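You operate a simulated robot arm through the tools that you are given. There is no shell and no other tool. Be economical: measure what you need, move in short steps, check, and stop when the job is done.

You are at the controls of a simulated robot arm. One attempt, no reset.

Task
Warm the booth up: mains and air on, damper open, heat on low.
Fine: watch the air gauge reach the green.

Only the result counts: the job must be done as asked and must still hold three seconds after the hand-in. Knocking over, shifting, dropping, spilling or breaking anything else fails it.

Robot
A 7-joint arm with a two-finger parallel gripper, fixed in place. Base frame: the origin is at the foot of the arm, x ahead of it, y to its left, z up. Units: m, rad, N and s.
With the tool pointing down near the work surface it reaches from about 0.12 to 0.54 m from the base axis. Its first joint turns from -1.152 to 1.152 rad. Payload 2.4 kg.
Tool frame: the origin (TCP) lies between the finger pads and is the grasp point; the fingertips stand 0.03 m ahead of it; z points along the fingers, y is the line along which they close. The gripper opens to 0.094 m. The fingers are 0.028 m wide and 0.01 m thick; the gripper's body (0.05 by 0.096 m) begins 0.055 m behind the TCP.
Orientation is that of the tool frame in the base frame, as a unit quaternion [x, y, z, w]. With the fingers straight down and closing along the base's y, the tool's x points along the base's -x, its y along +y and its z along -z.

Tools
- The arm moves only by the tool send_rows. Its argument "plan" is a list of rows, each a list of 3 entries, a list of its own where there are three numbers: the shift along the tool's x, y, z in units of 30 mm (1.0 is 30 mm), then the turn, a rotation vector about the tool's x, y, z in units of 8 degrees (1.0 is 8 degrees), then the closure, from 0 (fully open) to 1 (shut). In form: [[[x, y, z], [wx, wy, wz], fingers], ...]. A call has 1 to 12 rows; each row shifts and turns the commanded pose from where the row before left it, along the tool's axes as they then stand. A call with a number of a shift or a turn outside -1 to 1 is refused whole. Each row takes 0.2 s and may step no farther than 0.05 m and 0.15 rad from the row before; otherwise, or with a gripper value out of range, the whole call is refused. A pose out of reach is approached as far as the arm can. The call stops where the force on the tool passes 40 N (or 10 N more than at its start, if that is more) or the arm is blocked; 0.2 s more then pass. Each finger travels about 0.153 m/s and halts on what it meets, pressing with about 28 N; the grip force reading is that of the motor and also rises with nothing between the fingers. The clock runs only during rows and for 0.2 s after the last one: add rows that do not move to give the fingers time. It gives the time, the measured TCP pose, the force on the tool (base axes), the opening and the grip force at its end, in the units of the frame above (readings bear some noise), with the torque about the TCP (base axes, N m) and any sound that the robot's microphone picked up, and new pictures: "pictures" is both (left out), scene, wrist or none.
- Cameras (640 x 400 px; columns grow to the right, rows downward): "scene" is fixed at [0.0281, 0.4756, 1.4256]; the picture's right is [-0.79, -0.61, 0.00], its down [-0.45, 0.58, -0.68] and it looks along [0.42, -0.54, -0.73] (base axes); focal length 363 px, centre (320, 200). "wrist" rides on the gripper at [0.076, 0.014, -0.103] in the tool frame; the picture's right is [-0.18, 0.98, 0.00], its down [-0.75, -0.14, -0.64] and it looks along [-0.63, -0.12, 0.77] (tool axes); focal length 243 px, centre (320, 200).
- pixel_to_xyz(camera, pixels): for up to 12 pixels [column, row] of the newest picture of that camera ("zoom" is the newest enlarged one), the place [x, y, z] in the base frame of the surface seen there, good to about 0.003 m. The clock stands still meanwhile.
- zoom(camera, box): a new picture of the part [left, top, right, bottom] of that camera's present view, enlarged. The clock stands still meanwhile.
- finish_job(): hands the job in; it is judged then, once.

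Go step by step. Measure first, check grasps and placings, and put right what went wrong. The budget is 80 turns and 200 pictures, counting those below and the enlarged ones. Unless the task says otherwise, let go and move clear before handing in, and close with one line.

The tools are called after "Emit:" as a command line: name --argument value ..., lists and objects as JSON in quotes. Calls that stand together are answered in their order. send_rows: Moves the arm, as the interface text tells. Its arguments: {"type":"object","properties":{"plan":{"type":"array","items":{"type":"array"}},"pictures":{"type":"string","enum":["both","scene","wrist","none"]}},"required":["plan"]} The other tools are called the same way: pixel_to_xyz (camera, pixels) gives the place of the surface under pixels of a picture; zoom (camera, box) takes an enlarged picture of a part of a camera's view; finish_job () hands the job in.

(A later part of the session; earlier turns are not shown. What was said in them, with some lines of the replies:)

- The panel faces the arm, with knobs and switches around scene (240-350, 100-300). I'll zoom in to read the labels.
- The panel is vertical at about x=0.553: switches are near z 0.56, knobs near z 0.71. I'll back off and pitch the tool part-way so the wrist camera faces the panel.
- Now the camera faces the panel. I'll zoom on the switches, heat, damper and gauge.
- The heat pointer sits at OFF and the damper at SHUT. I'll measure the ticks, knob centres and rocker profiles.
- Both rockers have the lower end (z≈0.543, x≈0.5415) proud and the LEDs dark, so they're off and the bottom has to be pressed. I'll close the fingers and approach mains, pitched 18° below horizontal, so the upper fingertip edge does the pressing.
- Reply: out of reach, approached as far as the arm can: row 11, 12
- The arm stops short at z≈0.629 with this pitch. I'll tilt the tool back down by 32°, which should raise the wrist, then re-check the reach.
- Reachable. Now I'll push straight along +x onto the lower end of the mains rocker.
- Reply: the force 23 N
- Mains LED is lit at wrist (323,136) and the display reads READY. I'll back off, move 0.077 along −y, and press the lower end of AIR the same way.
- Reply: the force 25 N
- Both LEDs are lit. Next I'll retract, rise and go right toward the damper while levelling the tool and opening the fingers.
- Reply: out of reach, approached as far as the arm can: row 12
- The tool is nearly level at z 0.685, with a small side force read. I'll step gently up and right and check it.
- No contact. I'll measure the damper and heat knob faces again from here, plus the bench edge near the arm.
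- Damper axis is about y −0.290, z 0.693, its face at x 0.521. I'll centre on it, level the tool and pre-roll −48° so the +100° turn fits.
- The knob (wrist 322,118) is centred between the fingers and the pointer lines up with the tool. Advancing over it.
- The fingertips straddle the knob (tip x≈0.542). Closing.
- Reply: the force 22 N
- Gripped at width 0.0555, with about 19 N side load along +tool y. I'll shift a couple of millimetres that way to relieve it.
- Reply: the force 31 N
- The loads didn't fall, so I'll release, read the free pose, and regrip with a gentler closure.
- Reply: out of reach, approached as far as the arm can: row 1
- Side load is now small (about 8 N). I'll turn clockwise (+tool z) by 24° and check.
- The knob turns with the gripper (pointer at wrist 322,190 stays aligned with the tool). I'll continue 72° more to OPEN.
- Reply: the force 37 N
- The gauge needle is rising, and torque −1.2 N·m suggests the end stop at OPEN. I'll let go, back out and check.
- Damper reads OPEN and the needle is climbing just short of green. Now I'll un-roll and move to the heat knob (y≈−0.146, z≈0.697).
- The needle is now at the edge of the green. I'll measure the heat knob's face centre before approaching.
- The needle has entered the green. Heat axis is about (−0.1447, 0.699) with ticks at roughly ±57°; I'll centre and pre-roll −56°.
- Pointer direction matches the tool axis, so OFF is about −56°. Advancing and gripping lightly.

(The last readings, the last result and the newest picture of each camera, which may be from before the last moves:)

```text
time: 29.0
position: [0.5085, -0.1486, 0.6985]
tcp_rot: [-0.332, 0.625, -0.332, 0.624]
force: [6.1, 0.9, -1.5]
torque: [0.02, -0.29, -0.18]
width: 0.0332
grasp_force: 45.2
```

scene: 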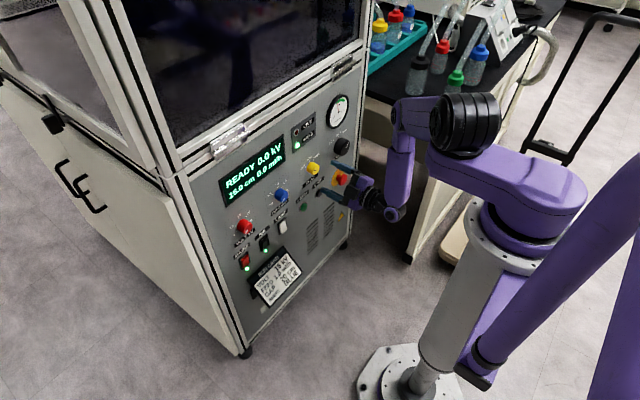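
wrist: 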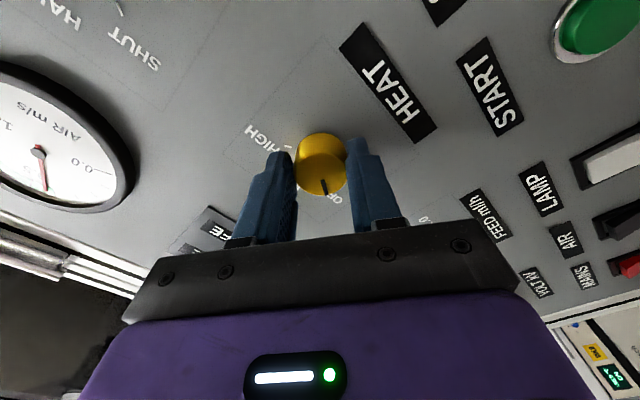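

Clean grip at width 0.033 with small forces. Turning +56° to LOW.

Emit:
send_rows --plan '[[[0, 0, 0], [0, 0, 1], 0.7], [[0, 0, 0], [0, 0, 1], 0.7], [[0, 0, 0], [0, 0, 1], 0.7], [[0, 0, 0], [0, 0, 1], 0.7], [[0, 0, 0], [0, 0, 1], 0.7], [[0, 0, 0], [0, 0, 1], 0.7], [[0, 0, 0], [0, 0, 1], 0.7], [[0, 0, 0], [0, 0, 0], 0.7]]' --pictures "wrist"

Emit:
zoom --camera "wrist" --box '[240, 90, 400, 220]'

```text
time: 30.8
position: [0.5104, -0.1451, 0.6966]
tcp_rot: [-0.001, 0.709, 0.005, 0.705]
force: [-10.0, 19.1, -13.1]
torque: [-0.05, 0.79, 0.21]
width: 0.0334
grasp_force: 45.1
```

wrist: 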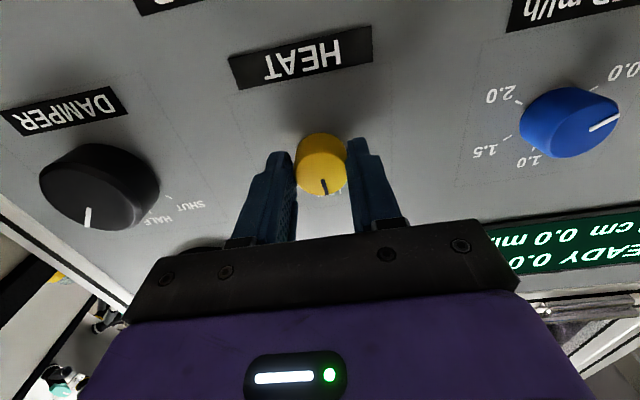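

```text
3.08 times, centred on (320, 155) of wrist
```

zoom: 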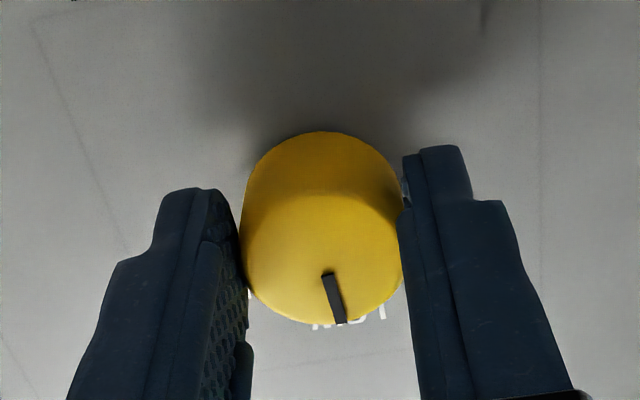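

The pointer moved with the tool and now points straight up, at LOW. I'll release, back out and verify it.

Emit:
send_rows --plan '[[[0, 0, 0], [0, 0, 0], 0.3], [[0, 0, 0], [0, 0, 0], 0.2], [[0, 0, -0.7], [0, 0, 0], 0.2], [[0, 0, -0.9], [0, 0, 0], 0.2], [[0, 0, -1], [0, 0, 0], 0.2], [[0, 0, -1], [0, 0, 0], 0.2]]'

Emit:
zoom --camera "wrist" --box '[240, 50, 400, 200]'

Emit:
zoom --camera "scene" --box '[295, 80, 375, 190]'

Emit:
zoom --camera "scene" --box '[220, 130, 320, 280]'

```text
time: 32.2
position: [0.403, -0.1483, 0.6993]
tcp_rot: [-0.001, 0.707, 0.002, 0.707]
force: [-0.6, -0.3, 1.2]
torque: [0.06, 0.04, 0.0]
width: 0.0753
grasp_force: 0.0
```

scene: 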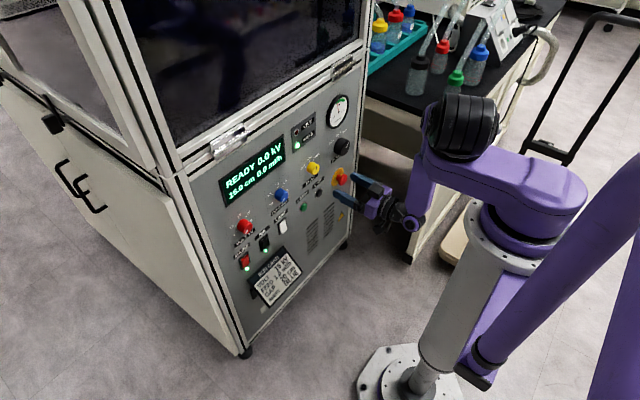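
wrist: 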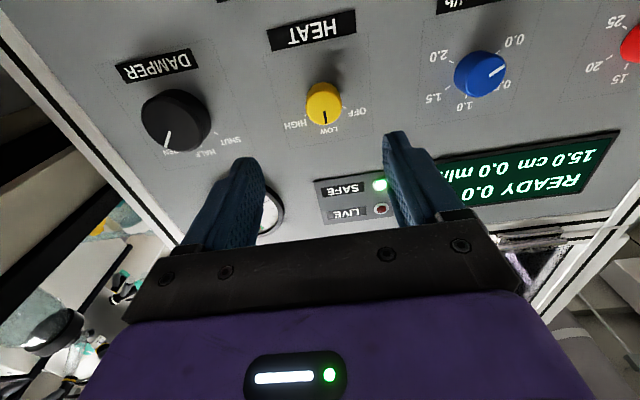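

```text
2.67 times, centred on (320, 125) of wrist
```

zoom: 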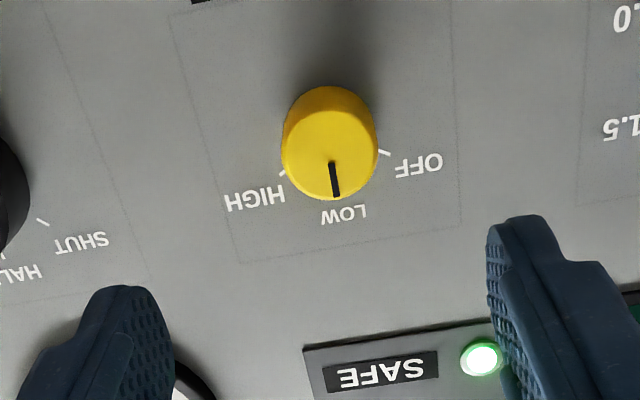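

```text
3.64 times, centred on (335, 135) of scene
```

zoom: 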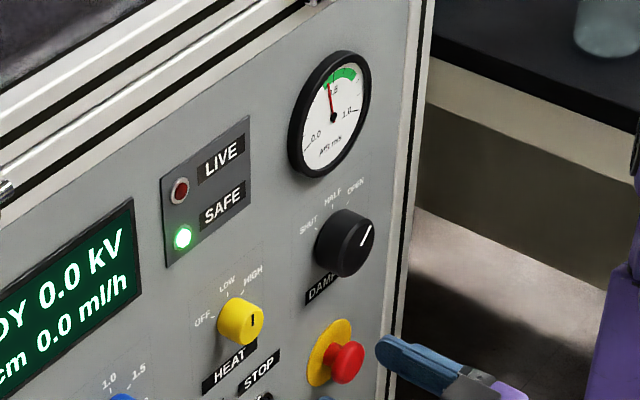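

```text
2.67 times, centred on (270, 205) of scene
```

zoom: 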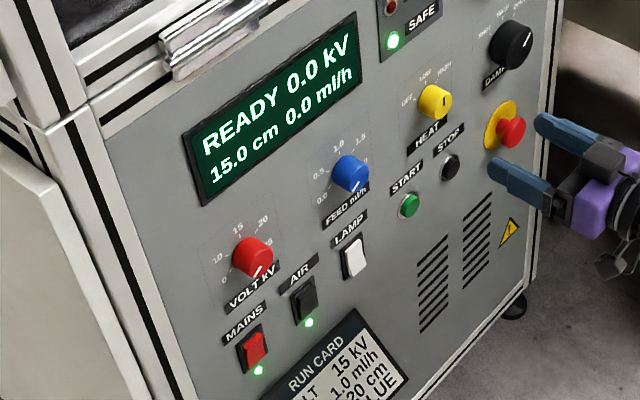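

Heat points at LOW, damper at OPEN, both LEDs are lit, and nothing else has changed. I'll move a bit further clear, wait briefly and recheck the gauge.

Emit:
send_rows --plan '[[[0, 0, -1], [0, 0, 0], 0.2], [[0, 0, 0], [0, 0, 0], 0.2], [[0, 0, 0], [0, 0, 0], 0.2], [[0, 0, 0], [0, 0, 0], 0.2], [[0, 0, 0], [0, 0, 0], 0.2], [[0, 0, 0], [0, 0, 0], 0.2], [[0, 0, 0], [0, 0, 0], 0.2], [[0, 0, 0], [0, 0, 0], 0.2], [[0, 0, 0], [0, 0, 0], 0.2], [[0, 0, 0], [0, 0, 0], 0.2]]' --pictures "scene"

Emit:
zoom --camera "scene" --box '[325, 90, 355, 160]'

Emit:
zoom --camera "scene" --box '[290, 140, 350, 180]'

```text
time: 34.4
position: [0.3723, -0.1481, 0.6994]
tcp_rot: [0.0, 0.707, 0.0, 0.707]
force: [-0.4, 0.2, 0.1]
torque: [-0.01, 0.03, -0.01]
width: 0.0753
grasp_force: 0.0
```

scene: 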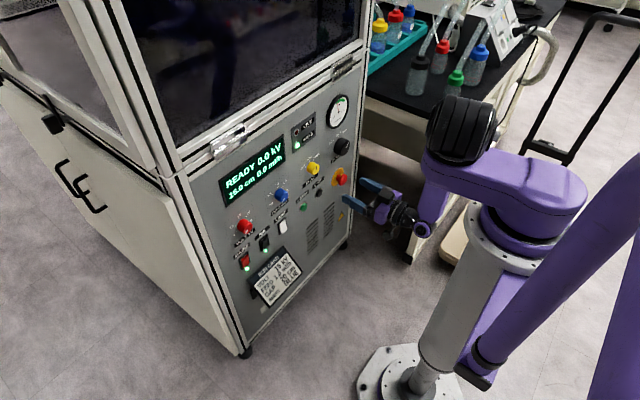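

```text
5.71 times, centred on (340, 125) of scene
```

zoom: 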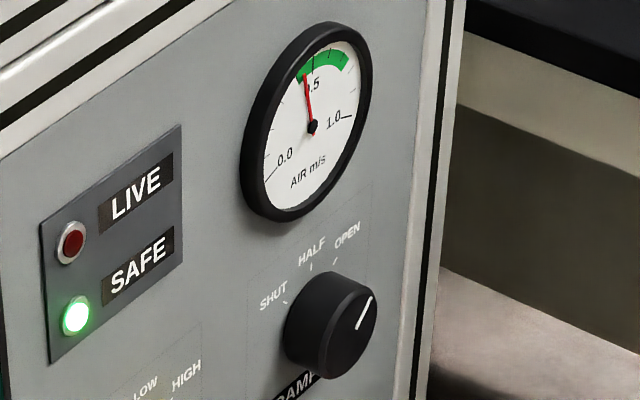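

```text
10.00 times, centred on (320, 160) of scene
```

zoom: 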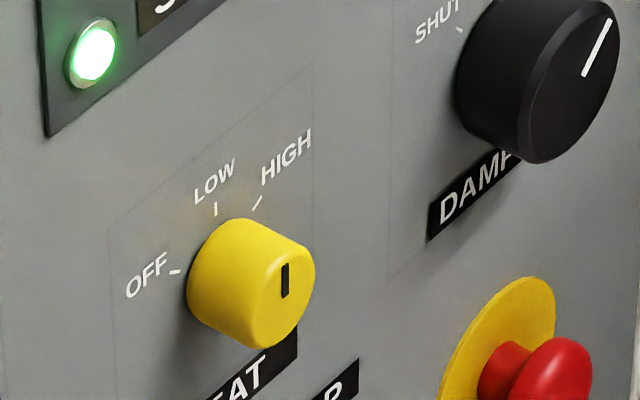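

The needle is in the green, the damper line is parallel to its OPEN tick, and the heat line is parallel to its LOW tick. Mains and air are lit and the arm is clear, so I'm handing in.

Emit:
finish_job

```text
The job is handed in.
```

The booth is warming up: mains and air are on, the damper is open and heat is on low. I watched the air gauge reach the green before turning the heat on, and it was still there at hand-in.
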